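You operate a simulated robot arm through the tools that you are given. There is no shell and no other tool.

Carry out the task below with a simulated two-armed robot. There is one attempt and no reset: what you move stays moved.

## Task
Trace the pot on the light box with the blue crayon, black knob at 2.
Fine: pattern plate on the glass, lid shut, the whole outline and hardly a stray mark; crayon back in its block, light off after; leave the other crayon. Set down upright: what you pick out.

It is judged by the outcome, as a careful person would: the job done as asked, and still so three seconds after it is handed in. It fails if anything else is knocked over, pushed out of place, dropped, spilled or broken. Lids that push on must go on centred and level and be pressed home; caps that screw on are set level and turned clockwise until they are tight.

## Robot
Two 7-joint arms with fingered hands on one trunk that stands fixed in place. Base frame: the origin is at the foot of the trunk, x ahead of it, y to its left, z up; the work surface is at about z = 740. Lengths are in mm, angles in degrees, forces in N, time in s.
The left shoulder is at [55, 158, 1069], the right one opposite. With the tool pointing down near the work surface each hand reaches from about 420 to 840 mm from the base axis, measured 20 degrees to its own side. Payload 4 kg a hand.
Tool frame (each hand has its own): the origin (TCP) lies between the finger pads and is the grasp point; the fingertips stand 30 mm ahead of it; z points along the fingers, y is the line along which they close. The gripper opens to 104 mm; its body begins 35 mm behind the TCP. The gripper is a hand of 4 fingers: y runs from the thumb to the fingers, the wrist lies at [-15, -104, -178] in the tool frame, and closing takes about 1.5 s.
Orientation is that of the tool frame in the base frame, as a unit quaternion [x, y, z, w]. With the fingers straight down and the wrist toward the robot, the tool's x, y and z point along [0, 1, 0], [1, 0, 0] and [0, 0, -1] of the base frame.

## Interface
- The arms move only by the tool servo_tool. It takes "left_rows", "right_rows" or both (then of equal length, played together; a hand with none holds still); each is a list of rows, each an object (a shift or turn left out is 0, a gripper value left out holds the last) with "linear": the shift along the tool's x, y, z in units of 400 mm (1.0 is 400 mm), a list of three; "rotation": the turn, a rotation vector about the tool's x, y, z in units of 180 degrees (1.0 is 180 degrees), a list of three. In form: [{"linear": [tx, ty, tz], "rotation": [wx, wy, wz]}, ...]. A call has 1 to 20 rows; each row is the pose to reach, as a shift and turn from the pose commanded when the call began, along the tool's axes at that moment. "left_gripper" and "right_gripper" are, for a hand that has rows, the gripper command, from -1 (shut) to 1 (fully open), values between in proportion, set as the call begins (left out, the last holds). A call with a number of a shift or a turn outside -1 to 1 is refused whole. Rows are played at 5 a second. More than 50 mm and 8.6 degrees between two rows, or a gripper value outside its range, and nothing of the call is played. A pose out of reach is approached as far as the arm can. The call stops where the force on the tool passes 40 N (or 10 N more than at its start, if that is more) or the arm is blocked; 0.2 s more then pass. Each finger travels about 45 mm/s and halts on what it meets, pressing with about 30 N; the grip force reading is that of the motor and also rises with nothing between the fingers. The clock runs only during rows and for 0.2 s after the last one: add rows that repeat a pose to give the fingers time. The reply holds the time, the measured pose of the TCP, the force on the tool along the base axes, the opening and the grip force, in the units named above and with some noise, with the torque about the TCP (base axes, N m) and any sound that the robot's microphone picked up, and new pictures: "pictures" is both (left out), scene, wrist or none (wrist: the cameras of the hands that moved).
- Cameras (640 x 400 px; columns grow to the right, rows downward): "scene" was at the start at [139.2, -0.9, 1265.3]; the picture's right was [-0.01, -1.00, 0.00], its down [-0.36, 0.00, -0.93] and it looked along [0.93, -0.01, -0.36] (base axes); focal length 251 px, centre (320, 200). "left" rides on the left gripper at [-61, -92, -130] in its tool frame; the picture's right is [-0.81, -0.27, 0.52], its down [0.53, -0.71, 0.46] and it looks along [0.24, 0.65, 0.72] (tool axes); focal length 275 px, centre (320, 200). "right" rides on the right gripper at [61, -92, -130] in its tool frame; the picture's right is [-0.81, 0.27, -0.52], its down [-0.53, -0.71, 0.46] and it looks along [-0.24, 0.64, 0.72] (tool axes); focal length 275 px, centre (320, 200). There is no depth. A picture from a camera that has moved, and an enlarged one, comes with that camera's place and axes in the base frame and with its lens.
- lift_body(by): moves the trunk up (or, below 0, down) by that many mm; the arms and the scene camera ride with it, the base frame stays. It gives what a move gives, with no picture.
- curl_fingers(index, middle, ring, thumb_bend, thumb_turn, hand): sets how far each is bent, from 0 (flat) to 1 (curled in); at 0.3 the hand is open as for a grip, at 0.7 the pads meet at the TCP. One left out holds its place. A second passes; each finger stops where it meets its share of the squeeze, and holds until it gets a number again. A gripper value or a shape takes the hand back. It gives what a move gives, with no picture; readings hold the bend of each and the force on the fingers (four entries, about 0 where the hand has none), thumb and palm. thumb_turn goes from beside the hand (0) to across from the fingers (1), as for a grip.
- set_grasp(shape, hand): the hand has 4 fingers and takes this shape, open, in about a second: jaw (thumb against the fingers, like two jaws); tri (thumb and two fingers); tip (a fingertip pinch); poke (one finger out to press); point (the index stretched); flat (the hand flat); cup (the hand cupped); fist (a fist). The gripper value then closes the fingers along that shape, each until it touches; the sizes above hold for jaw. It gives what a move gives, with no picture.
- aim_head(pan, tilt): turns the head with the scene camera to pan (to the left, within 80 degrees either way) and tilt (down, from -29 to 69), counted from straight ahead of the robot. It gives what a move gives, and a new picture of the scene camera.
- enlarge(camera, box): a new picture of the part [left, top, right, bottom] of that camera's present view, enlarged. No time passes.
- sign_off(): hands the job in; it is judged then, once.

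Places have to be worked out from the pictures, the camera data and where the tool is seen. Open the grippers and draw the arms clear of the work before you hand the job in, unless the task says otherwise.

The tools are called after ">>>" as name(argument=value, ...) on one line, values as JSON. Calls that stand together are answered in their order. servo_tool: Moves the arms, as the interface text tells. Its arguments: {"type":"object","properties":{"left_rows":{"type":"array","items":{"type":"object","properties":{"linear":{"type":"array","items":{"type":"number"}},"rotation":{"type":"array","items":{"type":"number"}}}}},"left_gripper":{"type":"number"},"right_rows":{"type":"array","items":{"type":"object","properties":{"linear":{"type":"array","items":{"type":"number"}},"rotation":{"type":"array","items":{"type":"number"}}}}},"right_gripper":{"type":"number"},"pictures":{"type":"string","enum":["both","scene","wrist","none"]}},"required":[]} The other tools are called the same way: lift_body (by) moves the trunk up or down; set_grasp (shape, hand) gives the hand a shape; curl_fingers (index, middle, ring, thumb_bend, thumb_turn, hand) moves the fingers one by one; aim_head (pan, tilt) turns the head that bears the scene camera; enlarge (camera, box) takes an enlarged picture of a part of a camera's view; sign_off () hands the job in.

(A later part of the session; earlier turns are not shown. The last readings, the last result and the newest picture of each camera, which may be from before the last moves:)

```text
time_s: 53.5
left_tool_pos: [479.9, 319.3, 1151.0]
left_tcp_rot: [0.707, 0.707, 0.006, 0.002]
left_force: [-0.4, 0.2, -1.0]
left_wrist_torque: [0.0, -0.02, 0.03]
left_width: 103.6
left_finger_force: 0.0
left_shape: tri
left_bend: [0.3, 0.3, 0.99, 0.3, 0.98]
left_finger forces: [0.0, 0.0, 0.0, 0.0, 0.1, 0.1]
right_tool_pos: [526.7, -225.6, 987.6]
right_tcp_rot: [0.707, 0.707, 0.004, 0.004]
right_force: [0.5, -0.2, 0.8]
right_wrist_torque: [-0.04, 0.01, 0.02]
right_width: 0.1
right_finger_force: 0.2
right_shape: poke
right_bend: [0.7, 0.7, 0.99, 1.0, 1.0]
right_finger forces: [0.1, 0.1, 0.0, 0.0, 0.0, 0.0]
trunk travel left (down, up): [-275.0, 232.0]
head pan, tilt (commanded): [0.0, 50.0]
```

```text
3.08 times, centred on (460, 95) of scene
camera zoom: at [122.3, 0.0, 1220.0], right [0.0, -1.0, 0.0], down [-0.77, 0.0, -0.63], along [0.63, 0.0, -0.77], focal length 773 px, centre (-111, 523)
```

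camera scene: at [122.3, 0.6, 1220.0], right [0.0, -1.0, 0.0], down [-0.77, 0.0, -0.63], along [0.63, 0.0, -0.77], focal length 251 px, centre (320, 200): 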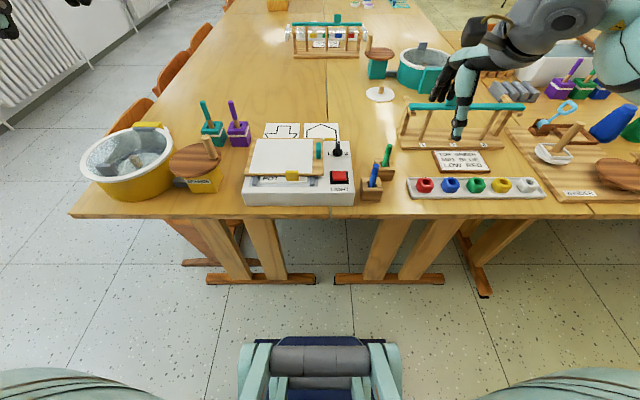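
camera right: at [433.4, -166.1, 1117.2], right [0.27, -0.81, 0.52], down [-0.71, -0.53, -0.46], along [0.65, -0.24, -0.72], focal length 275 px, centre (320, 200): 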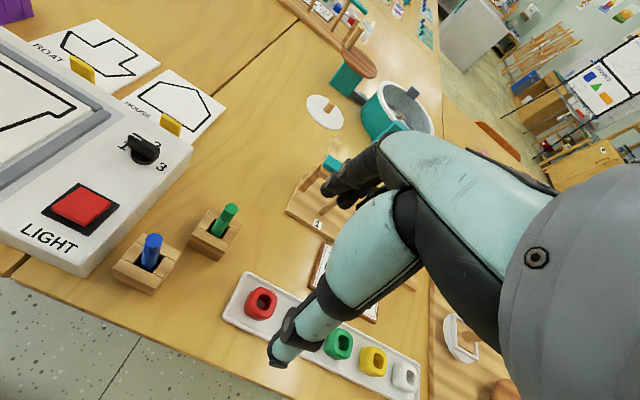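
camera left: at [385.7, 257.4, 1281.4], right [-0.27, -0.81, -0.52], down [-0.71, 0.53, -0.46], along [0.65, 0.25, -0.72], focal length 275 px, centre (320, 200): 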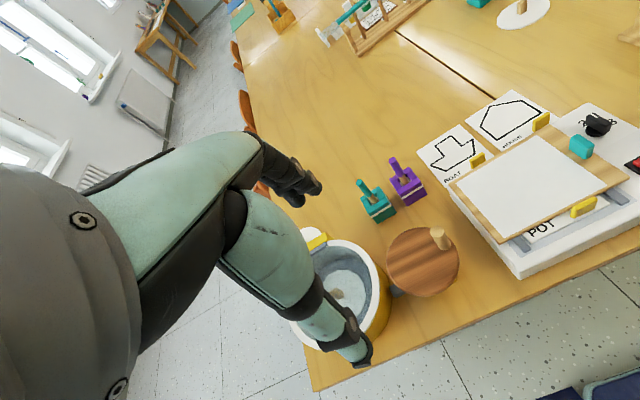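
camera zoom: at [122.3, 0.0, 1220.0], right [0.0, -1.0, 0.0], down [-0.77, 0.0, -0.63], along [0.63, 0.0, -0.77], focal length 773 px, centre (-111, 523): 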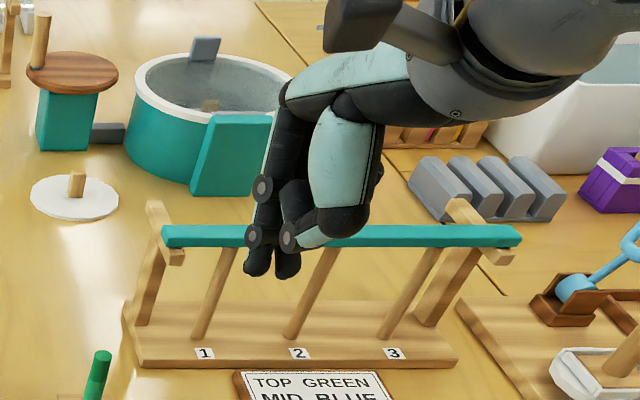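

In this shape index and middle tips stand side by side about 31 mm ahead of the TCP. I move over the red button (judged at [541, -45], top ≈ z 803) and hover.

>>> servo_tool(right_rows=[{"linear": [0.1, 0.004, 0]}, {"linear": [0.2, 0.008, 0]}, {"linear": [0.3, 0.012, 0]}, {"linear": [0.4, 0.016, 0.03]}, {"linear": [0.459, 0.016, 0.12]}, {"linear": [0.459, 0.016, 0.22]}, {"linear": [0.459, 0.016, 0.32]}, {"linear": [0.459, 0.016, 0.32]}], pictures="none")

>>> enlarge(camera="right", box=[160, 120, 480, 400])

>>> enlarge(camera="scene", box=[290, 110, 390, 210])

```text
time_s: 55.4
left_tool_pos: [480.2, 319.9, 1152.5]
left_tcp_rot: [0.707, 0.708, 0.006, 0.002]
left_force: [0.3, -0.1, -0.2]
left_wrist_torque: [0.02, -0.03, 0.0]
left_width: 103.6
left_finger_force: 0.0
left_shape: tri
left_bend: [0.3, 0.3, 0.99, 0.3, 0.98]
left_finger forces: [0.0, 0.0, 0.0, 0.0, 0.0, 0.0]
right_tool_pos: [536.1, -40.5, 859.4]
right_tcp_rot: [0.707, 0.707, 0.005, 0.005]
right_force: [0.3, -0.3, -0.7]
right_wrist_torque: [0.0, -0.02, 0.0]
right_width: 0.0
right_finger_force: 0.1
right_shape: poke
right_bend: [0.7, 0.7, 0.99, 1.0, 1.0]
right_finger forces: [0.0, 0.1, 0.1, 0.0, 0.0, 0.1]
trunk travel left (down, up): [-275.0, 232.0]
head pan, tilt (commanded): [0.0, 50.0]
```

```text
1.43 times, centred on (320, 260) of right
camera zoom: at [444.2, 20.2, 989.9], right [0.27, -0.81, 0.52], down [-0.71, -0.53, -0.46], along [0.65, -0.24, -0.72], focal length 393 px, centre (320, 114)
```

zoom: 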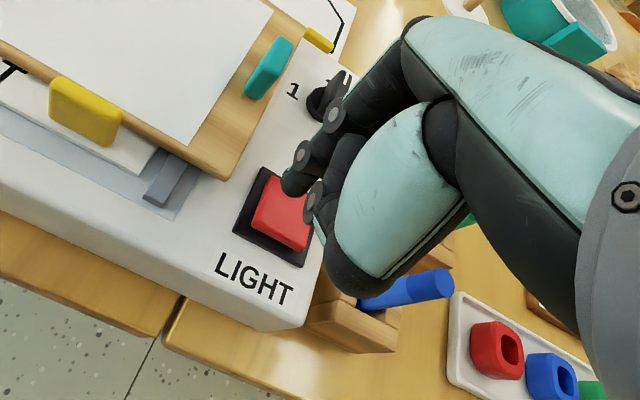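

```text
4.00 times, centred on (340, 160) of scene
camera zoom: at [122.1, -0.1, 1220.1], right [0.0, -1.0, 0.0], down [-0.77, 0.0, -0.63], along [0.63, 0.0, -0.77], focal length 1005 px, centre (240, 360)
```

zoom: 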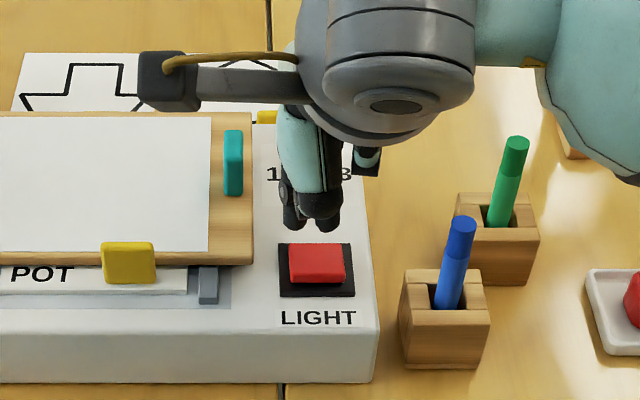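

Tips are slightly left of the button's centre. I shift 5 mm right, 3 mm forward and come down to just above the button.

>>> servo_tool(right_rows=[{"linear": [-0.0125, 0.008, 0.02]}, {"linear": [-0.0125, 0.008, 0.055]}, {"linear": [-0.0125, 0.008, 0.055]}], pictures="none")

>>> enlarge(camera="scene", box=[300, 130, 370, 200])

>>> enlarge(camera="right", box=[230, 180, 390, 320])

```text
time_s: 56.1
left_tool_pos: [479.5, 320.0, 1151.5]
left_tcp_rot: [0.707, 0.707, 0.007, 0.001]
left_force: [-0.3, -0.2, 0.2]
left_wrist_torque: [0.01, 0.0, 0.01]
left_width: 103.7
left_finger_force: 0.0
left_shape: tri
left_bend: [0.3, 0.3, 0.99, 0.3, 0.98]
left_finger forces: [0.1, 0.0, 0.0, 0.0, 0.0, 0.1]
right_tool_pos: [538.1, -44.2, 838.6]
right_tcp_rot: [0.707, 0.707, 0.004, 0.004]
right_force: [0.2, 0.8, -0.5]
right_wrist_torque: [0.02, -0.01, -0.03]
right_width: 0.0
right_finger_force: 0.1
right_shape: poke
right_bend: [0.7, 0.7, 0.99, 1.0, 1.0]
right_finger forces: [0.1, 0.0, 0.0, 0.1, 0.0, 0.1]
trunk travel left (down, up): [-275.0, 232.0]
head pan, tilt (commanded): [0.0, 50.0]
```

```text
5.71 times, centred on (335, 165) of scene
camera zoom: at [122.4, -0.2, 1220.0], right [0.0, -1.0, 0.0], down [-0.77, 0.0, -0.63], along [0.63, 0.0, -0.77], focal length 1436 px, centre (234, 400)
```

zoom: 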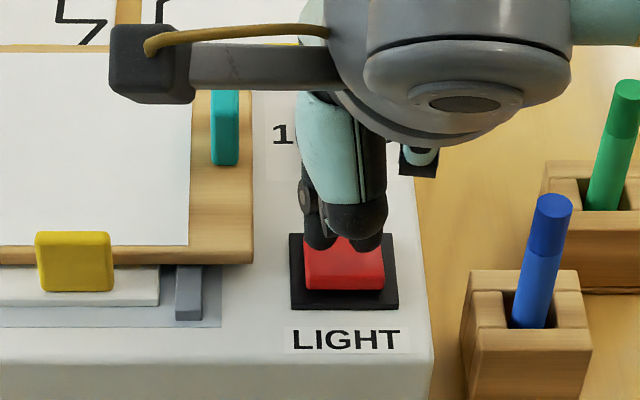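

```text
2.86 times, centred on (310, 250) of right
camera zoom: at [445.7, 16.3, 969.3], right [0.27, -0.81, 0.52], down [-0.71, -0.53, -0.46], along [0.65, -0.24, -0.72], focal length 786 px, centre (349, 57)
```

zoom: 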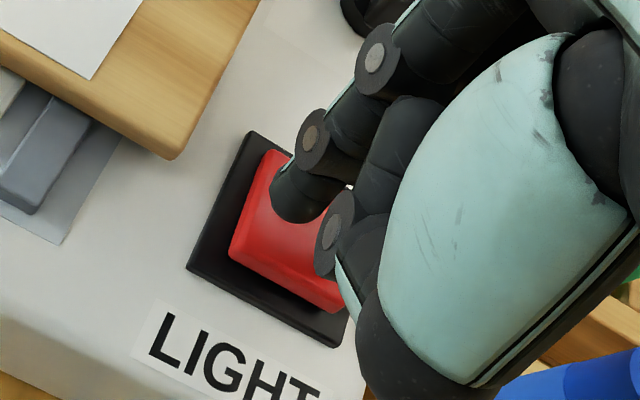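

Both tips are above the red button. I press down slowly.

>>> servo_tool(right_rows=[{"linear": [0, 0, 0.008]}, {"linear": [0, 0, 0.014]}, {"linear": [0, 0, 0.02]}], pictures="none")

>>> enlarge(camera="scene", box=[220, 100, 370, 215])

```text
time_s: 57.0
left_tool_pos: [478.6, 318.8, 1152.1]
left_tcp_rot: [0.707, 0.707, 0.007, 0.002]
left_force: [-0.8, 0.1, -0.8]
left_wrist_torque: [-0.01, -0.01, 0.04]
left_width: 104.0
left_finger_force: 0.1
left_shape: tri
left_bend: [0.3, 0.3, 0.99, 0.3, 0.98]
left_finger forces: [0.1, 0.0, 0.0, 0.0, 0.0, 0.0]
right_tool_pos: [537.3, -42.1, 831.5]
right_tcp_rot: [0.708, 0.707, 0.006, 0.007]
right_force: [-0.1, -1.1, 12.7]
right_wrist_torque: [0.02, -0.03, -0.02]
right_width: 0.0
right_finger_force: 0.1
right_shape: poke
right_bend: [0.7, 0.7, 0.99, 1.0, 1.0]
right_finger forces: [9.5, 2.3, 0.0, 0.0, 0.0, 0.0]
trunk travel left (down, up): [-275.0, 232.0]
head pan, tilt (commanded): [0.0, 50.0]
```

```text
3.48 times, centred on (295, 158) of scene
camera zoom: at [120.9, -0.2, 1220.3], right [0.0, -1.0, 0.0], down [-0.77, 0.0, -0.63], along [0.63, 0.0, -0.77], focal length 874 px, centre (407, 348)
```

zoom: 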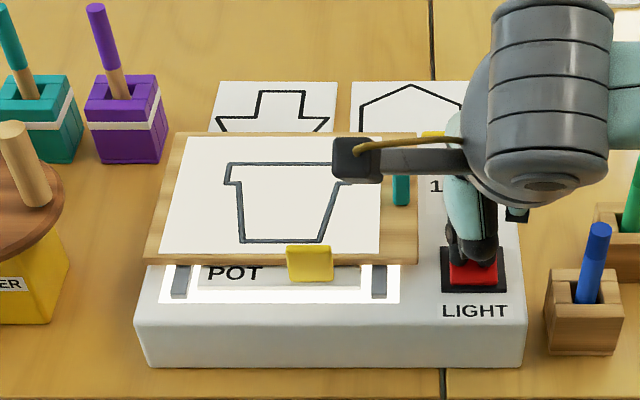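

The light is on and the pot outline shows through the paper. I lift off and back the hand away to the right.

>>> servo_tool(right_rows=[{"linear": [0, 0, -0.02]}, {"linear": [0, 0, -0.1]}, {"linear": [0, 0, -0.2]}, {"linear": [-0.08, -0.02, -0.3]}, {"linear": [-0.19, -0.06, -0.36]}, {"linear": [-0.3, -0.1, -0.38]}, {"linear": [-0.4, -0.13, -0.38]}], pictures="both")

>>> enlarge(camera="scene", box=[230, 115, 330, 200])

>>> enlarge(camera="right", box=[40, 150, 240, 330])

```text
refused: row 4 steps farther than a row can; nothing moved
```

```text
4.71 times, centred on (280, 158) of scene
camera zoom: at [120.9, -0.2, 1220.3], right [0.0, -1.0, 0.0], down [-0.77, 0.0, -0.63], along [0.63, 0.0, -0.77], focal length 1182 px, centre (508, 400)
```

zoom: 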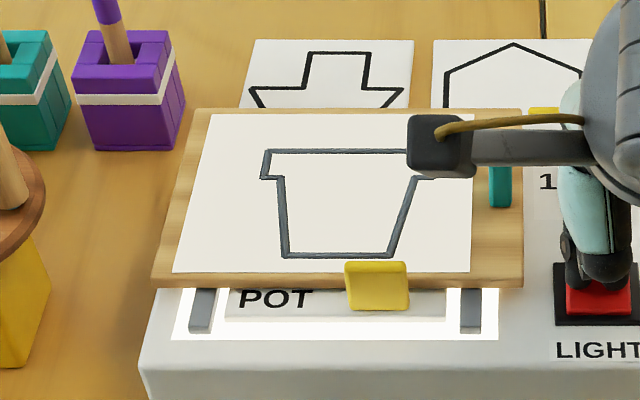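

```text
2.22 times, centred on (140, 240) of right
camera zoom: at [444.6, 16.3, 960.8], right [0.27, -0.81, 0.52], down [-0.71, -0.53, -0.47], along [0.66, -0.24, -0.71], focal length 612 px, centre (720, 111)
```

zoom: 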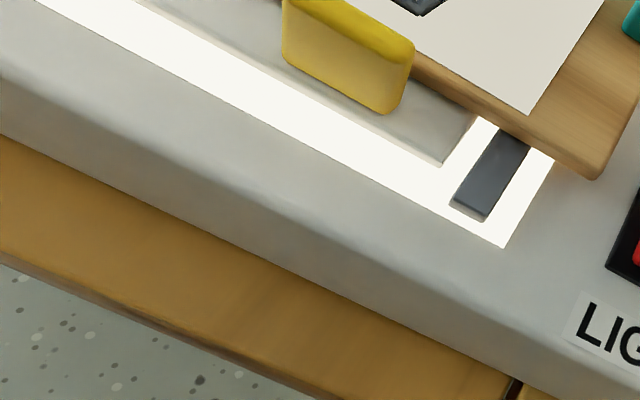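

A step was over the limit, so nothing moved; I resend the retreat with shorter steps.

>>> servo_tool(right_rows=[{"linear": [0, 0, -0.03]}, {"linear": [0, 0, -0.1]}, {"linear": [0, 0, -0.2]}, {"linear": [-0.04, -0.01, -0.28]}, {"linear": [-0.13, -0.04, -0.34]}, {"linear": [-0.24, -0.07, -0.36]}, {"linear": [-0.34, -0.1, -0.36]}, {"linear": [-0.4, -0.13, -0.36]}], pictures="both")

>>> enlarge(camera="scene", box=[230, 115, 330, 200])

```text
time_s: 58.8
left_tool_pos: [478.6, 319.1, 1152.9]
left_tcp_rot: [0.708, 0.707, 0.007, 0.002]
left_force: [-0.4, -0.4, 0.4]
left_wrist_torque: [0.04, 0.01, 0.01]
left_width: 103.7
left_finger_force: 0.1
left_shape: tri
left_bend: [0.3, 0.3, 0.99, 0.3, 0.98]
left_finger forces: [0.0, 0.1, 0.0, 0.0, 0.0, 0.1]
right_tool_pos: [485.3, -203.6, 972.1]
right_tcp_rot: [0.707, 0.707, 0.004, 0.004]
right_force: [0.6, -0.6, 0.3]
right_wrist_torque: [0.0, -0.02, 0.02]
right_width: 0.0
right_finger_force: 0.0
right_shape: poke
right_bend: [0.7, 0.7, 0.99, 1.0, 1.0]
right_finger forces: [0.0, 0.0, 0.1, 0.1, 0.0, 0.0]
trunk travel left (down, up): [-275.0, 232.0]
head pan, tilt (commanded): [0.0, 50.0]
camera scene: at [121.7, -0.7, 1220.1], right [0.0, -1.0, 0.0], down [-0.77, 0.0, -0.63], along [0.63, 0.0, -0.77], focal length 251 px, centre (320, 200)
camera right: at [393.6, -144.3, 1103.8], right [0.27, -0.81, 0.52], down [-0.71, -0.53, -0.46], along [0.65, -0.24, -0.72], focal length 275 px, centre (320, 200)
```

scene: 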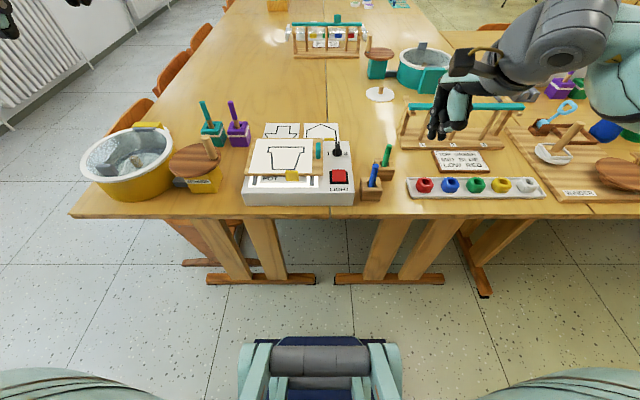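
right: 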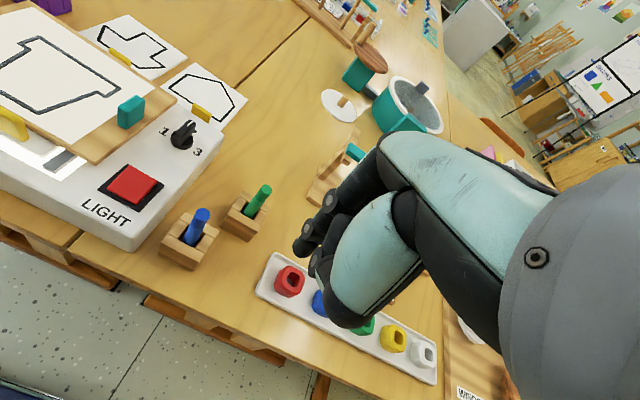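

```text
4.71 times, centred on (280, 158) of scene
camera zoom: at [121.7, -0.7, 1220.1], right [0.0, -1.0, 0.0], down [-0.77, 0.0, -0.63], along [0.63, 0.0, -0.77], focal length 1182 px, centre (508, 400)
```

zoom: 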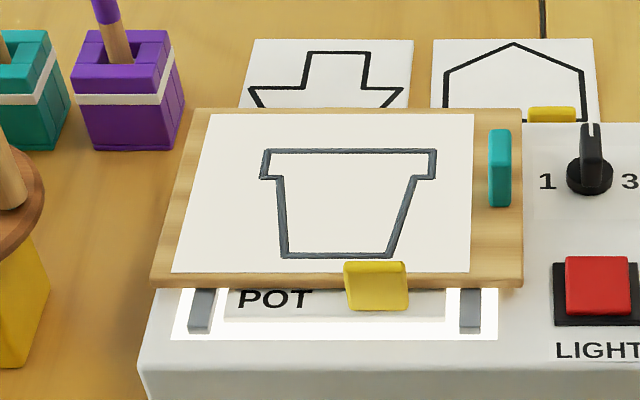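

The outline is clear on the paper. Now the blue crayon: judged upright at about [534, -123], top z 836, ~16 mm thick, with the green one at [603, -166]. I take the three-finger shape, partly open so as not to reach the green crayon, and hover above the blue one.

>>> set_grasp(shape="tri", hand="right")

>>> servo_tool(right_rows=[{"linear": [0.05, 0.03, 0.0]}, {"linear": [0.1, 0.06, 0.0]}, {"linear": [0.15, 0.09, 0.05]}, {"linear": [0.2, 0.1225, 0.12]}, {"linear": [0.2, 0.1225, 0.22]}, {"linear": [0.2, 0.1225, 0.22]}], right_gripper=0.15, pictures="wrist")

>>> enlarge(camera="right", box=[200, 150, 400, 350])

>>> enlarge(camera="scene", box=[330, 110, 430, 210])

```text
time_s: 59.6
left_tool_pos: [479.8, 320.0, 1150.1]
left_tcp_rot: [0.707, 0.707, 0.008, 0.002]
left_force: [-0.3, -0.4, -0.8]
left_wrist_torque: [-0.02, 0.02, -0.01]
left_width: 104.2
left_finger_force: 0.0
left_shape: tri
left_bend: [0.3, 0.3, 0.99, 0.3, 0.98]
left_finger forces: [0.0, 0.0, 0.1, 0.0, 0.0, 0.0]
right_tool_pos: [486.3, -203.3, 973.1]
right_tcp_rot: [0.707, 0.707, 0.005, 0.004]
right_force: [-0.2, 0.1, -0.2]
right_wrist_torque: [0.02, 0.01, 0.0]
right_width: 103.8
right_finger_force: 0.0
right_shape: tri
right_bend: [0.3, 0.3, 0.99, 0.3, 0.98]
right_finger forces: [0.0, 0.1, 0.1, 0.0, 0.1, 0.1]
trunk travel left (down, up): [-275.0, 232.0]
head pan, tilt (commanded): [0.0, 50.0]
```

```text
time_s: 61.0
left_tool_pos: [479.4, 320.5, 1151.2]
left_tcp_rot: [0.708, 0.707, 0.006, 0.002]
left_force: [-0.5, 0.0, -1.4]
left_wrist_torque: [-0.02, 0.01, -0.01]
left_width: 103.7
left_finger_force: 0.1
left_shape: tri
left_bend: [0.3, 0.3, 0.99, 0.3, 0.98]
left_finger forces: [0.1, 0.0, 0.0, 0.1, 0.1, 0.1]
right_tool_pos: [533.7, -123.4, 886.0]
right_tcp_rot: [0.707, 0.707, 0.004, 0.004]
right_force: [0.5, 0.1, -0.2]
right_wrist_torque: [-0.04, -0.01, 0.0]
right_width: 60.3
right_finger_force: 0.0
right_shape: tri
right_bend: [0.74, 0.41, 0.99, 0.66, 1.0]
right_finger forces: [0.0, 0.0, 0.1, 0.1, 0.0, 0.1]
trunk travel left (down, up): [-275.0, 232.0]
head pan, tilt (commanded): [0.0, 50.0]
camera right: at [440.6, -63.4, 1015.3], right [0.27, -0.81, 0.52], down [-0.71, -0.53, -0.46], along [0.65, -0.24, -0.72], focal length 275 px, centre (320, 200)
```

right: 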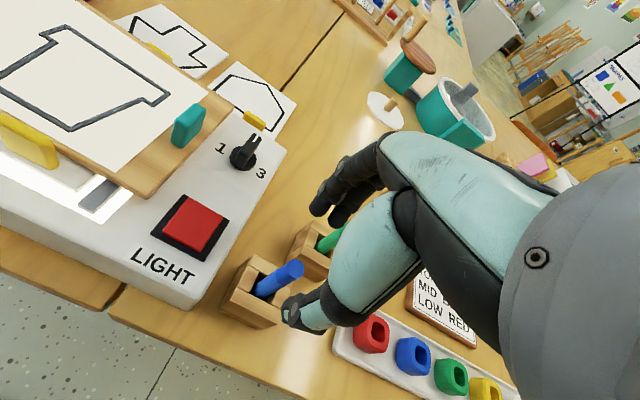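

```text
2.00 times, centred on (300, 250) of right
camera zoom: at [440.6, -63.4, 1015.3], right [0.27, -0.81, 0.52], down [-0.71, -0.53, -0.46], along [0.65, -0.24, -0.72], focal length 551 px, centre (360, 100)
```

zoom: 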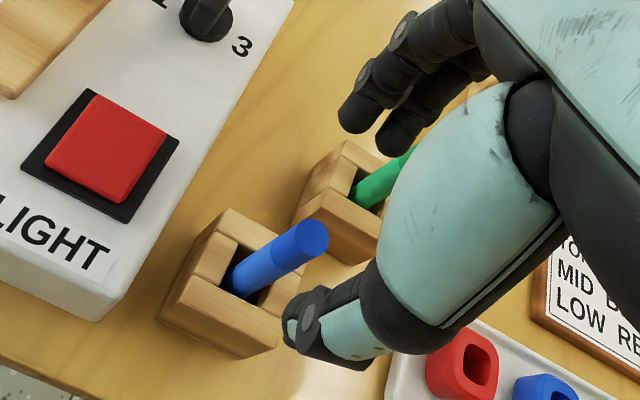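

```text
4.00 times, centred on (380, 160) of scene
camera zoom: at [122.4, 0.5, 1220.0], right [0.0, -1.0, 0.0], down [-0.77, 0.0, -0.63], along [0.63, 0.0, -0.77], focal length 1005 px, centre (80, 360)
```

zoom: 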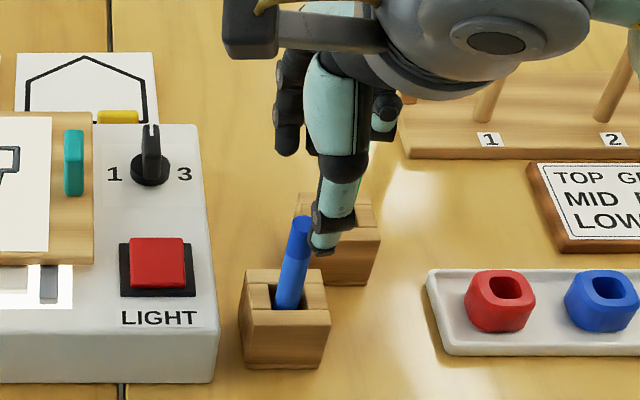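

The crayon top is ~1.5 mm off the grasp axis; I correct and descend to z ≈ 828, with fingertips just above the block.

>>> servo_tool(right_rows=[{"linear": [-0.0045, -0.0035, 0.03]}, {"linear": [-0.0045, -0.0035, 0.09]}, {"linear": [-0.0045, -0.0035, 0.145]}, {"linear": [-0.0045, -0.0035, 0.145]}], pictures="none")

>>> enlarge(camera="right", box=[200, 150, 400, 350])

>>> enlarge(camera="scene", box=[330, 110, 430, 210])

```text
time_s: 62.0
left_tool_pos: [480.8, 318.9, 1152.3]
left_tcp_rot: [0.707, 0.707, 0.007, 0.002]
left_force: [0.1, 0.4, -0.6]
left_wrist_torque: [-0.02, 0.0, -0.03]
left_width: 103.5
left_finger_force: 0.1
left_shape: tri
left_bend: [0.3, 0.3, 0.99, 0.3, 0.98]
left_finger forces: [0.1, 0.0, 0.0, 0.1, 0.0, 0.0]
right_tool_pos: [534.7, -125.0, 825.4]
right_tcp_rot: [0.707, 0.707, 0.005, 0.004]
right_force: [0.1, 0.2, 1.0]
right_wrist_torque: [-0.02, 0.01, -0.02]
right_width: 60.1
right_finger_force: 0.1
right_shape: tri
right_bend: [0.74, 0.41, 0.99, 0.66, 1.0]
right_finger forces: [0.1, 0.0, 0.0, 0.1, 0.0, 0.0]
trunk travel left (down, up): [-275.0, 232.0]
head pan, tilt (commanded): [0.0, 50.0]
```

```text
2.00 times, centred on (300, 250) of right
camera zoom: at [441.5, -65.8, 955.5], right [0.27, -0.81, 0.52], down [-0.71, -0.53, -0.46], along [0.65, -0.24, -0.72], focal length 551 px, centre (360, 100)
```

zoom: 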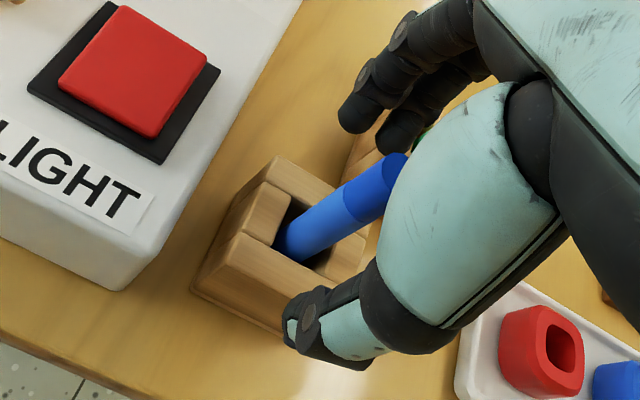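

```text
4.00 times, centred on (380, 160) of scene
camera zoom: at [122.2, 0.1, 1220.0], right [0.0, -1.0, 0.0], down [-0.77, 0.0, -0.63], along [0.63, 0.0, -0.77], focal length 1005 px, centre (80, 360)
```

zoom: 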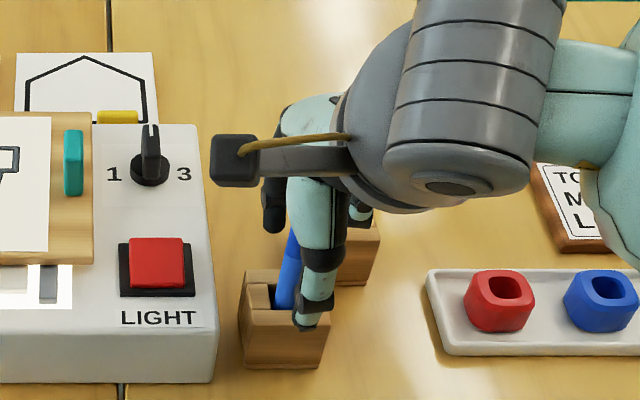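

The crayon lies along the grasp axis. I close the fingers on it.

>>> servo_tool(right_rows=[{"linear": [0, 0, 0]}, {"linear": [0, 0, 0]}, {"linear": [0, 0, 0]}, {"linear": [0, 0, 0]}, {"linear": [0, 0, 0]}, {"linear": [0, 0, 0]}, {"linear": [0, 0, 0]}], right_gripper=-1, pictures="none")

>>> enlarge(camera="right", box=[200, 150, 400, 350])

>>> enlarge(camera="scene", box=[330, 110, 430, 210])

```text
time_s: 63.6
left_tool_pos: [479.2, 319.9, 1152.4]
left_tcp_rot: [0.707, 0.707, 0.006, 0.002]
left_force: [-0.3, 0.7, -0.4]
left_wrist_torque: [0.0, 0.0, -0.01]
left_width: 103.5
left_finger_force: 0.1
left_shape: tri
left_bend: [0.3, 0.3, 0.99, 0.3, 0.98]
left_finger forces: [0.0, 0.0, 0.0, 0.0, 0.0, 0.0]
right_tool_pos: [533.0, -126.9, 825.5]
right_tcp_rot: [0.707, 0.707, 0.004, 0.004]
right_force: [-2.2, -1.0, 1.0]
right_wrist_torque: [-0.01, 0.08, -0.01]
right_width: 1.4
right_finger_force: 30.1
right_shape: tri
right_bend: [0.71, 0.7, 1.0, 0.73, 1.0]
right_finger forces: [16.0, 0.1, 0.0, 0.1, 28.1, 0.0]
trunk travel left (down, up): [-275.0, 232.0]
head pan, tilt (commanded): [0.0, 50.0]
```

```text
2.00 times, centred on (300, 250) of right
camera zoom: at [441.2, -65.9, 955.9], right [0.27, -0.81, 0.52], down [-0.71, -0.53, -0.46], along [0.65, -0.24, -0.72], focal length 551 px, centre (360, 100)
```

zoom: 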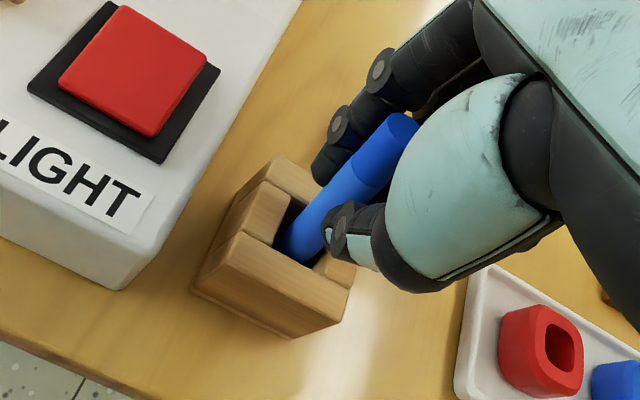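

```text
4.00 times, centred on (380, 160) of scene
camera zoom: at [121.8, -0.2, 1220.1], right [0.0, -1.0, 0.0], down [-0.77, 0.0, -0.63], along [0.63, 0.0, -0.77], focal length 1005 px, centre (80, 360)
```

zoom: 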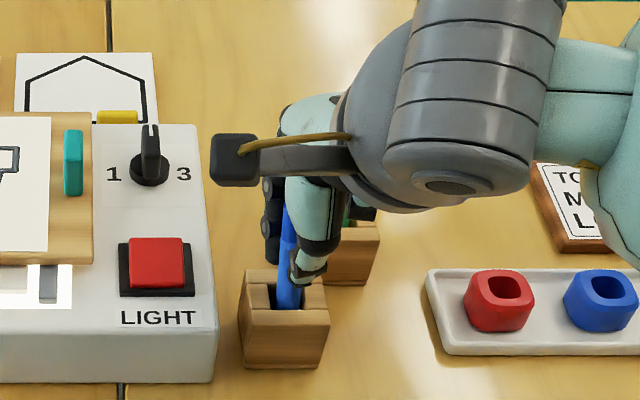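

The grip looks bad: width reads 1.4 mm, so the crayon is not between the pads but pushed beside them. I open again and look.

>>> servo_tool(right_rows=[{"linear": [0, 0, 0]}, {"linear": [0, 0, 0]}, {"linear": [0, 0, 0]}, {"linear": [0, 0, 0]}, {"linear": [0, 0, 0]}], right_gripper=0.15, pictures="none")

>>> enlarge(camera="right", box=[200, 150, 400, 350])

>>> enlarge(camera="scene", box=[330, 110, 430, 210])

```text
time_s: 64.8
left_tool_pos: [479.6, 319.4, 1151.0]
left_tcp_rot: [0.708, 0.707, 0.006, 0.002]
left_force: [-0.5, -0.2, 0.3]
left_wrist_torque: [-0.02, -0.03, 0.01]
left_width: 103.7
left_finger_force: 0.1
left_shape: tri
left_bend: [0.3, 0.3, 0.99, 0.3, 0.98]
left_finger forces: [0.0, 0.0, 0.1, 0.0, 0.1, 0.1]
right_tool_pos: [533.4, -126.5, 826.0]
right_tcp_rot: [0.707, 0.707, 0.004, 0.004]
right_force: [0.0, -0.8, -0.7]
right_wrist_torque: [-0.01, -0.01, -0.02]
right_width: 59.6
right_finger_force: 0.1
right_shape: tri
right_bend: [0.74, 0.42, 0.99, 0.66, 1.0]
right_finger forces: [0.0, 0.0, 0.0, 0.1, 0.1, 0.1]
trunk travel left (down, up): [-275.0, 232.0]
head pan, tilt (commanded): [0.0, 50.0]
```

```text
2.00 times, centred on (300, 250) of right
camera zoom: at [441.6, -65.9, 955.8], right [0.27, -0.81, 0.52], down [-0.71, -0.53, -0.46], along [0.65, -0.24, -0.72], focal length 551 px, centre (360, 100)
```

zoom: 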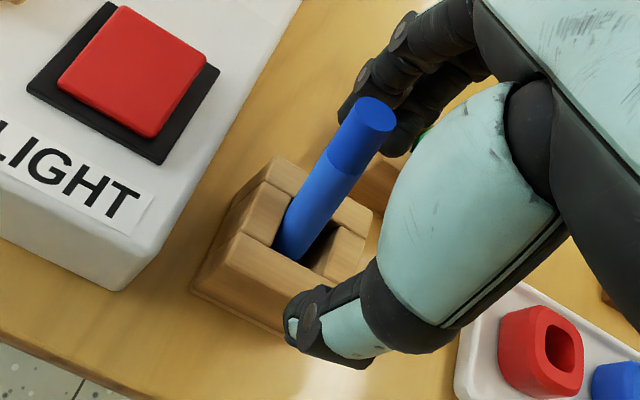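

```text
4.00 times, centred on (380, 160) of scene
camera zoom: at [122.3, -0.1, 1220.0], right [0.0, -1.0, 0.0], down [-0.77, 0.0, -0.63], along [0.63, 0.0, -0.77], focal length 1005 px, centre (80, 360)
```

zoom: 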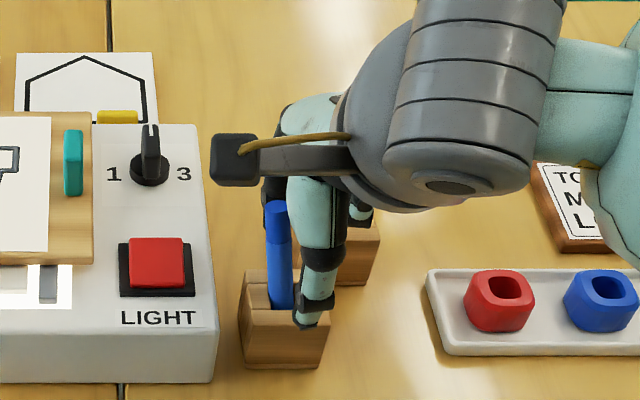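

The crayon stands loosely in a wide slot and now leans forward-left. I raise the hand and close it in the air to learn exactly where the fingertips meet.

>>> servo_tool(right_rows=[{"linear": [0, 0, -0.06]}, {"linear": [0, 0, -0.15]}, {"linear": [0, 0, -0.22]}], pictures="none")

>>> servo_tool(right_rows=[{"linear": [0, 0, 0]}, {"linear": [0, 0, 0]}, {"linear": [0, 0, 0]}, {"linear": [0, 0, 0]}, {"linear": [0, 0, 0]}, {"linear": [0, 0, 0]}], right_gripper=-0.7, pictures="none")

>>> enlarge(camera="right", box=[240, 150, 400, 310])

>>> enlarge(camera="scene", box=[330, 90, 430, 190])

```text
time_s: 65.7
left_tool_pos: [480.2, 319.6, 1151.4]
left_tcp_rot: [0.707, 0.707, 0.006, 0.003]
left_force: [-0.1, 0.4, -0.1]
left_wrist_torque: [0.01, 0.02, -0.02]
left_width: 103.7
left_finger_force: 0.1
left_shape: tri
left_bend: [0.3, 0.3, 0.99, 0.3, 0.98]
left_finger forces: [0.0, 0.0, 0.1, 0.0, 0.1, 0.1]
right_tool_pos: [532.9, -127.0, 914.0]
right_tcp_rot: [0.707, 0.707, 0.004, 0.003]
right_force: [-0.1, -0.5, 0.6]
right_wrist_torque: [-0.01, -0.04, 0.01]
right_width: 59.7
right_finger_force: 0.0
right_shape: tri
right_bend: [0.74, 0.42, 0.99, 0.66, 1.0]
right_finger forces: [0.0, 0.0, 0.0, 0.0, 0.0, 0.1]
trunk travel left (down, up): [-275.0, 232.0]
head pan, tilt (commanded): [0.0, 50.0]
```

```text
time_s: 67.0
left_tool_pos: [478.8, 320.6, 1151.9]
left_tcp_rot: [0.707, 0.707, 0.007, 0.002]
left_force: [0.3, 0.7, -0.2]
left_wrist_torque: [0.02, -0.02, 0.04]
left_width: 103.5
left_finger_force: 0.0
left_shape: tri
left_bend: [0.3, 0.3, 0.99, 0.3, 0.98]
left_finger forces: [0.0, 0.1, 0.0, 0.0, 0.0, 0.0]
right_tool_pos: [532.9, -128.1, 912.0]
right_tcp_rot: [0.707, 0.707, 0.004, 0.004]
right_force: [-0.9, -0.8, -0.4]
right_wrist_torque: [-0.03, 0.0, 0.01]
right_width: 16.1
right_finger_force: 0.1
right_shape: tri
right_bend: [0.73, 0.61, 0.99, 0.74, 1.0]
right_finger forces: [0.0, 0.0, 0.1, 0.0, 0.0, 0.0]
trunk travel left (down, up): [-275.0, 232.0]
head pan, tilt (commanded): [0.0, 50.0]
```

```text
2.50 times, centred on (320, 230) of right
camera zoom: at [439.7, -68.7, 1042.7], right [0.27, -0.81, 0.52], down [-0.71, -0.53, -0.46], along [0.65, -0.24, -0.72], focal length 688 px, centre (320, 125)
```

zoom: 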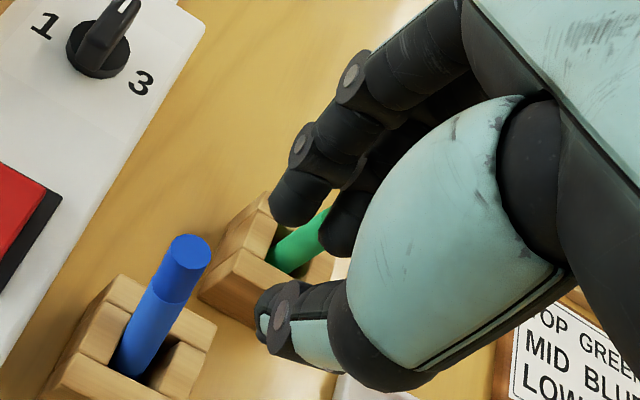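

```text
4.00 times, centred on (380, 140) of scene
camera zoom: at [122.4, -0.1, 1220.0], right [0.0, -1.0, 0.0], down [-0.77, 0.0, -0.63], along [0.63, 0.0, -0.77], focal length 1005 px, centre (80, 440)
```

zoom: 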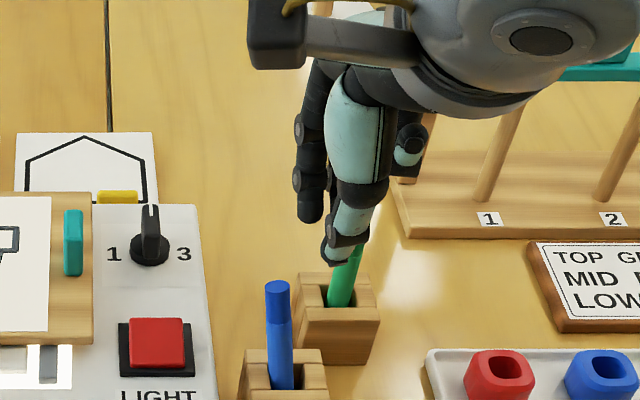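

The tri shape closes unevenly (thumb lags). I'll control the fingers individually instead: first a jaw-like partial opening in the air.

>>> set_grasp(shape="jaw", hand="right")

>>> curl_fingers(hand="right", index=0.48, middle=0.48, ring=0.48, thumb_bend=0.48, thumb_turn=1)

>>> enlarge(camera="right", box=[240, 130, 420, 310])

>>> enlarge(camera="scene", box=[330, 90, 430, 190])

```text
time_s: 68.0
left_tool_pos: [479.6, 320.4, 1152.4]
left_tcp_rot: [0.707, 0.707, 0.007, 0.002]
left_force: [0.1, -0.5, 1.0]
left_wrist_torque: [0.0, 0.08, 0.03]
left_width: 103.8
left_finger_force: 0.1
left_shape: tri
left_bend: [0.3, 0.3, 0.99, 0.3, 0.98]
left_finger forces: [0.0, 0.0, 0.0, 0.0, 0.1, 0.0]
right_tool_pos: [531.5, -127.5, 912.4]
right_tcp_rot: [0.707, 0.707, 0.005, 0.005]
right_force: [0.1, -0.8, 0.2]
right_wrist_torque: [-0.02, -0.04, 0.0]
right_width: 103.7
right_finger_force: 0.0
right_shape: jaw
right_bend: [0.3, 0.3, 0.3, 0.3, 0.98]
right_finger forces: [0.1, 0.0, 0.0, 0.1, 0.0, 0.0]
trunk travel left (down, up): [-275.0, 232.0]
head pan, tilt (commanded): [0.0, 50.0]
```

```text
time_s: 69.0
left_tool_pos: [479.8, 320.1, 1151.6]
left_tcp_rot: [0.707, 0.707, 0.006, 0.002]
left_force: [0.3, -0.1, -0.3]
left_wrist_torque: [0.02, -0.01, -0.04]
left_width: 103.4
left_finger_force: 0.1
left_shape: tri
left_bend: [0.3, 0.3, 0.99, 0.3, 0.98]
left_finger forces: [0.1, 0.0, 0.1, 0.0, 0.2, 0.0]
right_tool_pos: [531.2, -128.5, 912.2]
right_tcp_rot: [0.707, 0.707, 0.004, 0.005]
right_force: [-0.3, 1.0, -0.5]
right_wrist_torque: [-0.01, 0.01, 0.01]
right_width: 57.7
right_finger_force: 0.0
right_shape: fingers
right_bend: [0.48, 0.48, 0.48, 0.48, 1.0]
right_finger forces: [0.0, 0.0, 0.0, 0.1, 0.0, 0.0]
trunk travel left (down, up): [-275.0, 232.0]
head pan, tilt (commanded): [0.0, 50.0]
```

```text
2.22 times, centred on (330, 220) of right
camera zoom: at [439.7, -68.7, 1042.7], right [0.27, -0.81, 0.52], down [-0.71, -0.53, -0.46], along [0.65, -0.24, -0.72], focal length 612 px, centre (298, 156)
```

zoom: 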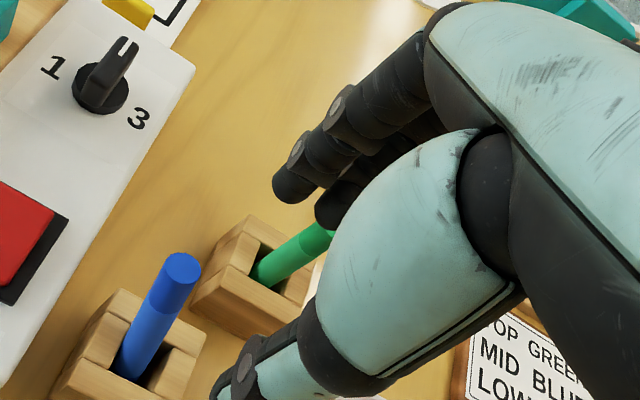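

```text
4.00 times, centred on (380, 140) of scene
camera zoom: at [122.4, -0.1, 1220.0], right [0.0, -1.0, 0.0], down [-0.77, 0.0, -0.63], along [0.63, 0.0, -0.77], focal length 1005 px, centre (80, 440)
```

zoom: 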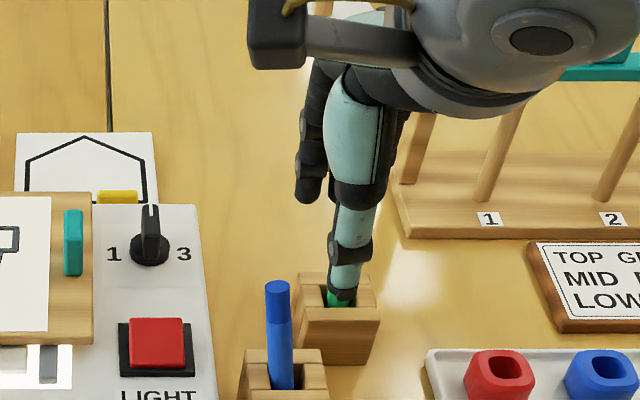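

I take a close look at the block and the crayon's lean from both cameras.

>>> enlarge(camera="right", box=[235, 220, 325, 310])

>>> enlarge(camera="scene", box=[355, 150, 405, 210])

>>> enlarge(camera="left", box=[560, 100, 640, 200])

```text
4.44 times, centred on (280, 265) of right
camera zoom: at [439.7, -68.7, 1042.7], right [0.27, -0.81, 0.52], down [-0.71, -0.53, -0.46], along [0.65, -0.24, -0.72], focal length 1224 px, centre (498, -89)
```

zoom: 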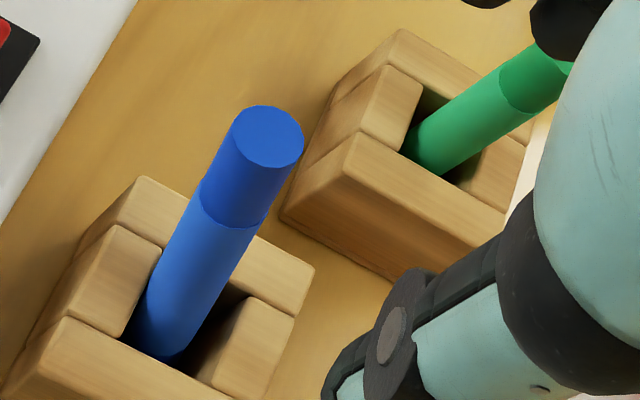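

```text
6.67 times, centred on (380, 180) of scene
camera zoom: at [122.4, -0.1, 1220.0], right [0.0, -1.0, 0.0], down [-0.77, 0.0, -0.63], along [0.63, 0.0, -0.77], focal length 1675 px, centre (-80, 333)
```

zoom: 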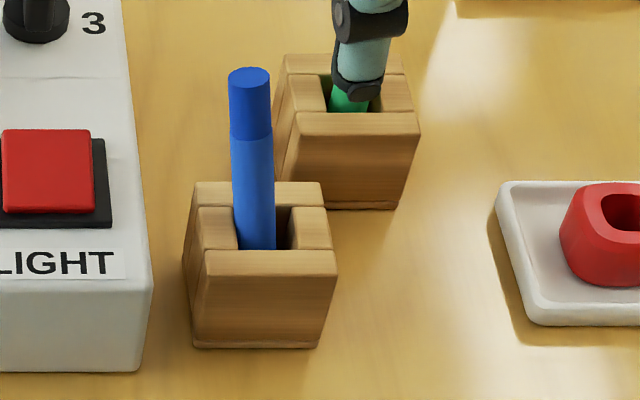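

```text
4.00 times, centred on (600, 150) of left
camera zoom: at [385.9, 256.5, 1281.5], right [-0.27, -0.81, -0.53], down [-0.71, 0.54, -0.46], along [0.65, 0.25, -0.72], focal length 1101 px, centre (-800, 400)
```

zoom: 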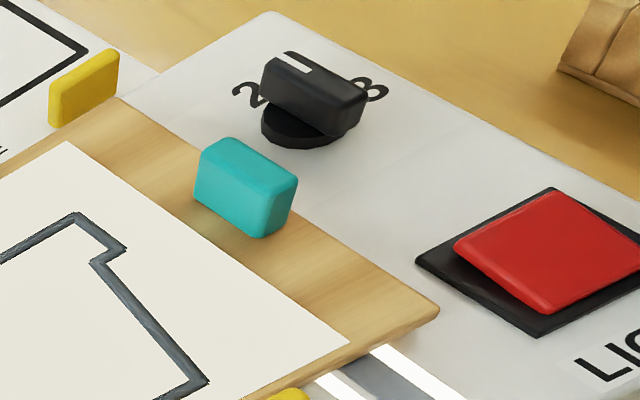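

The blue crayon leans about 10° toward +y in its 20 mm slot. I'll match that lean with the hand so the crayon ends up parallel to the fingers: first the open three-finger shape (ring finger curled away), then tilt and position above it.

>>> set_grasp(shape="tri", hand="right")

>>> servo_tool(right_rows=[{"linear": [0.03, 0.01, -0.01], "rotation": [0, -0.029, 0]}, {"linear": [0.07, 0.024, -0.01], "rotation": [0, -0.0583, 0]}, {"linear": [0.076, 0.027, -0.01], "rotation": [0, -0.0583, 0]}, {"linear": [0.076, 0.027, -0.01], "rotation": [0, -0.0583, 0]}], pictures="none")

>>> enlarge(camera="right", box=[200, 150, 400, 350])

>>> enlarge(camera="scene", box=[330, 90, 430, 210])

```text
time_s: 69.8
left_tool_pos: [480.0, 319.8, 1151.1]
left_tcp_rot: [0.707, 0.708, 0.007, 0.002]
left_force: [-0.6, 0.0, -0.5]
left_wrist_torque: [0.01, 0.0, 0.01]
left_width: 104.0
left_finger_force: 0.1
left_shape: tri
left_bend: [0.3, 0.3, 0.99, 0.3, 0.98]
left_finger forces: [0.0, 0.0, 0.1, 0.0, 0.0, 0.1]
right_tool_pos: [532.8, -128.5, 913.2]
right_tcp_rot: [0.707, 0.707, 0.004, 0.004]
right_force: [0.1, 0.1, 0.1]
right_wrist_torque: [0.04, 0.01, 0.0]
right_width: 103.4
right_finger_force: 0.0
right_shape: tri
right_bend: [0.3, 0.3, 0.99, 0.3, 0.98]
right_finger forces: [0.1, 0.0, 0.0, 0.1, 0.0, 0.0]
trunk travel left (down, up): [-275.0, 232.0]
head pan, tilt (commanded): [0.0, 50.0]
```

```text
time_s: 70.8
left_tool_pos: [480.3, 320.1, 1152.5]
left_tcp_rot: [0.707, 0.707, 0.005, 0.002]
left_force: [-0.1, 0.8, -0.1]
left_wrist_torque: [0.0, -0.04, 0.03]
left_width: 103.6
left_finger_force: 0.0
left_shape: tri
left_bend: [0.3, 0.3, 0.99, 0.3, 0.98]
left_finger forces: [0.0, 0.0, 0.0, 0.0, 0.0, 0.0]
right_tool_pos: [543.1, -95.0, 917.4]
right_tcp_rot: [0.705, 0.703, -0.061, 0.07]
right_force: [0.1, -0.2, 0.4]
right_wrist_torque: [-0.01, -0.03, -0.01]
right_width: 103.7
right_finger_force: 0.0
right_shape: tri
right_bend: [0.3, 0.3, 0.99, 0.3, 0.98]
right_finger forces: [0.0, 0.0, 0.1, 0.0, 0.0, 0.0]
trunk travel left (down, up): [-275.0, 232.0]
head pan, tilt (commanded): [0.0, 50.0]
```

```text
2.00 times, centred on (300, 250) of right
camera zoom: at [451.6, -12.4, 1034.8], right [0.27, -0.7, 0.66], down [-0.71, -0.61, -0.36], along [0.65, -0.37, -0.66], focal length 551 px, centre (360, 100)
```

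zoom: 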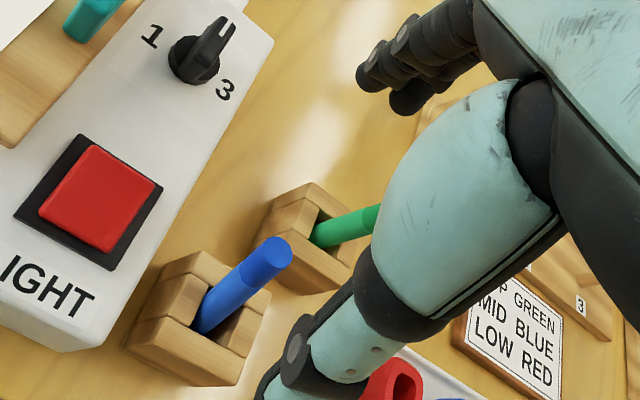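

```text
3.33 times, centred on (380, 150) of scene
camera zoom: at [122.6, 0.3, 1220.0], right [0.0, -1.0, 0.0], down [-0.77, 0.0, -0.63], along [0.63, 0.0, -0.77], focal length 837 px, centre (120, 367)
```

zoom: 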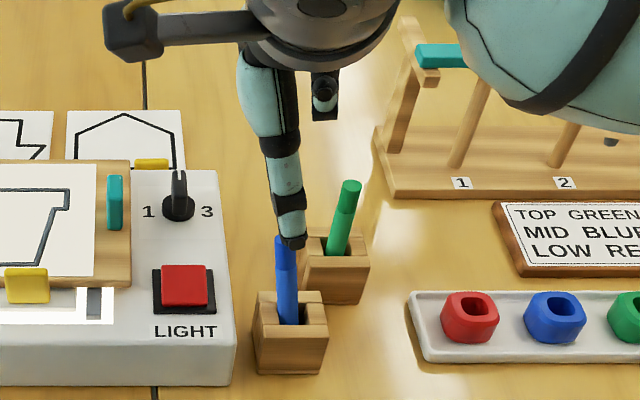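

The crayon also leans forward in x and I need a better-conditioned view. I rotate the right hand about its axis by 60° to see the crayon from another side.

>>> servo_tool(right_rows=[{"linear": [0, 0, 0], "rotation": [0, 0, -0.042]}, {"linear": [0, 0, 0], "rotation": [0, 0, -0.084]}, {"linear": [0, 0, 0], "rotation": [0, 0, -0.126]}, {"linear": [0, 0, 0], "rotation": [0, 0, -0.168]}, {"linear": [0, 0, 0], "rotation": [0, 0, -0.21]}, {"linear": [0, 0, 0], "rotation": [0, 0, -0.252]}, {"linear": [0, 0, 0], "rotation": [0, 0, -0.294]}, {"linear": [0, 0, 0], "rotation": [0, 0, -0.333]}, {"linear": [0, 0, 0], "rotation": [0, 0, -0.333]}], pictures="wrist")

>>> enlarge(camera="right", box=[200, 170, 380, 350])

```text
time_s: 72.8
left_tool_pos: [479.7, 320.2, 1152.5]
left_tcp_rot: [0.707, 0.707, 0.006, 0.002]
left_force: [-0.4, -0.2, -0.1]
left_wrist_torque: [0.0, -0.01, 0.04]
left_width: 103.9
left_finger_force: 0.1
left_shape: tri
left_bend: [0.3, 0.3, 0.99, 0.3, 0.98]
left_finger forces: [0.0, 0.1, 0.0, 0.0, 0.0, 0.1]
right_tool_pos: [542.9, -95.7, 918.7]
right_tcp_rot: [0.317, 0.944, -0.085, 0.034]
right_force: [-0.1, -0.1, 0.2]
right_wrist_torque: [0.02, 0.03, -0.01]
right_width: 103.8
right_finger_force: 0.1
right_shape: tri
right_bend: [0.3, 0.3, 0.99, 0.3, 0.98]
right_finger forces: [0.1, 0.0, 0.0, 0.0, 0.0, 0.0]
right hand out of reach, approached as far as the arm can: row 8, 9
trunk travel left (down, up): [-275.0, 232.0]
head pan, tilt (commanded): [0.0, 50.0]
camera right: at [438.1, -108.8, 1053.0], right [0.81, -0.17, 0.57], down [0.0, -0.96, -0.29], along [0.59, 0.23, -0.77], focal length 275 px, centre (320, 200)
```

right: 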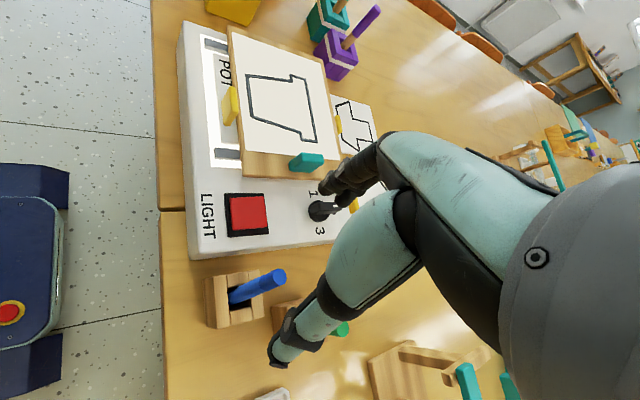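

```text
2.22 times, centred on (290, 260) of right
camera zoom: at [438.1, -108.8, 1053.0], right [0.81, -0.17, 0.57], down [0.0, -0.96, -0.29], along [0.59, 0.23, -0.77], focal length 612 px, centre (387, 67)
```

zoom: 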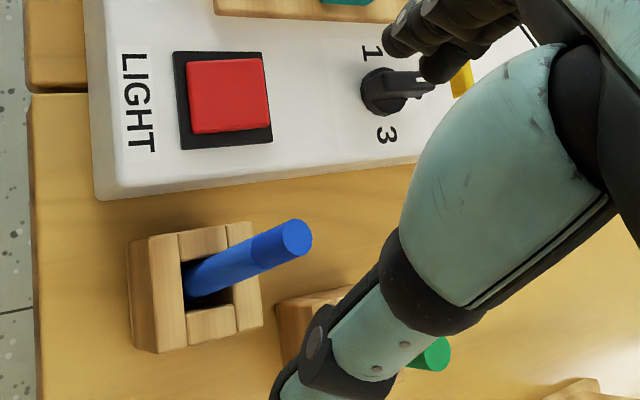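

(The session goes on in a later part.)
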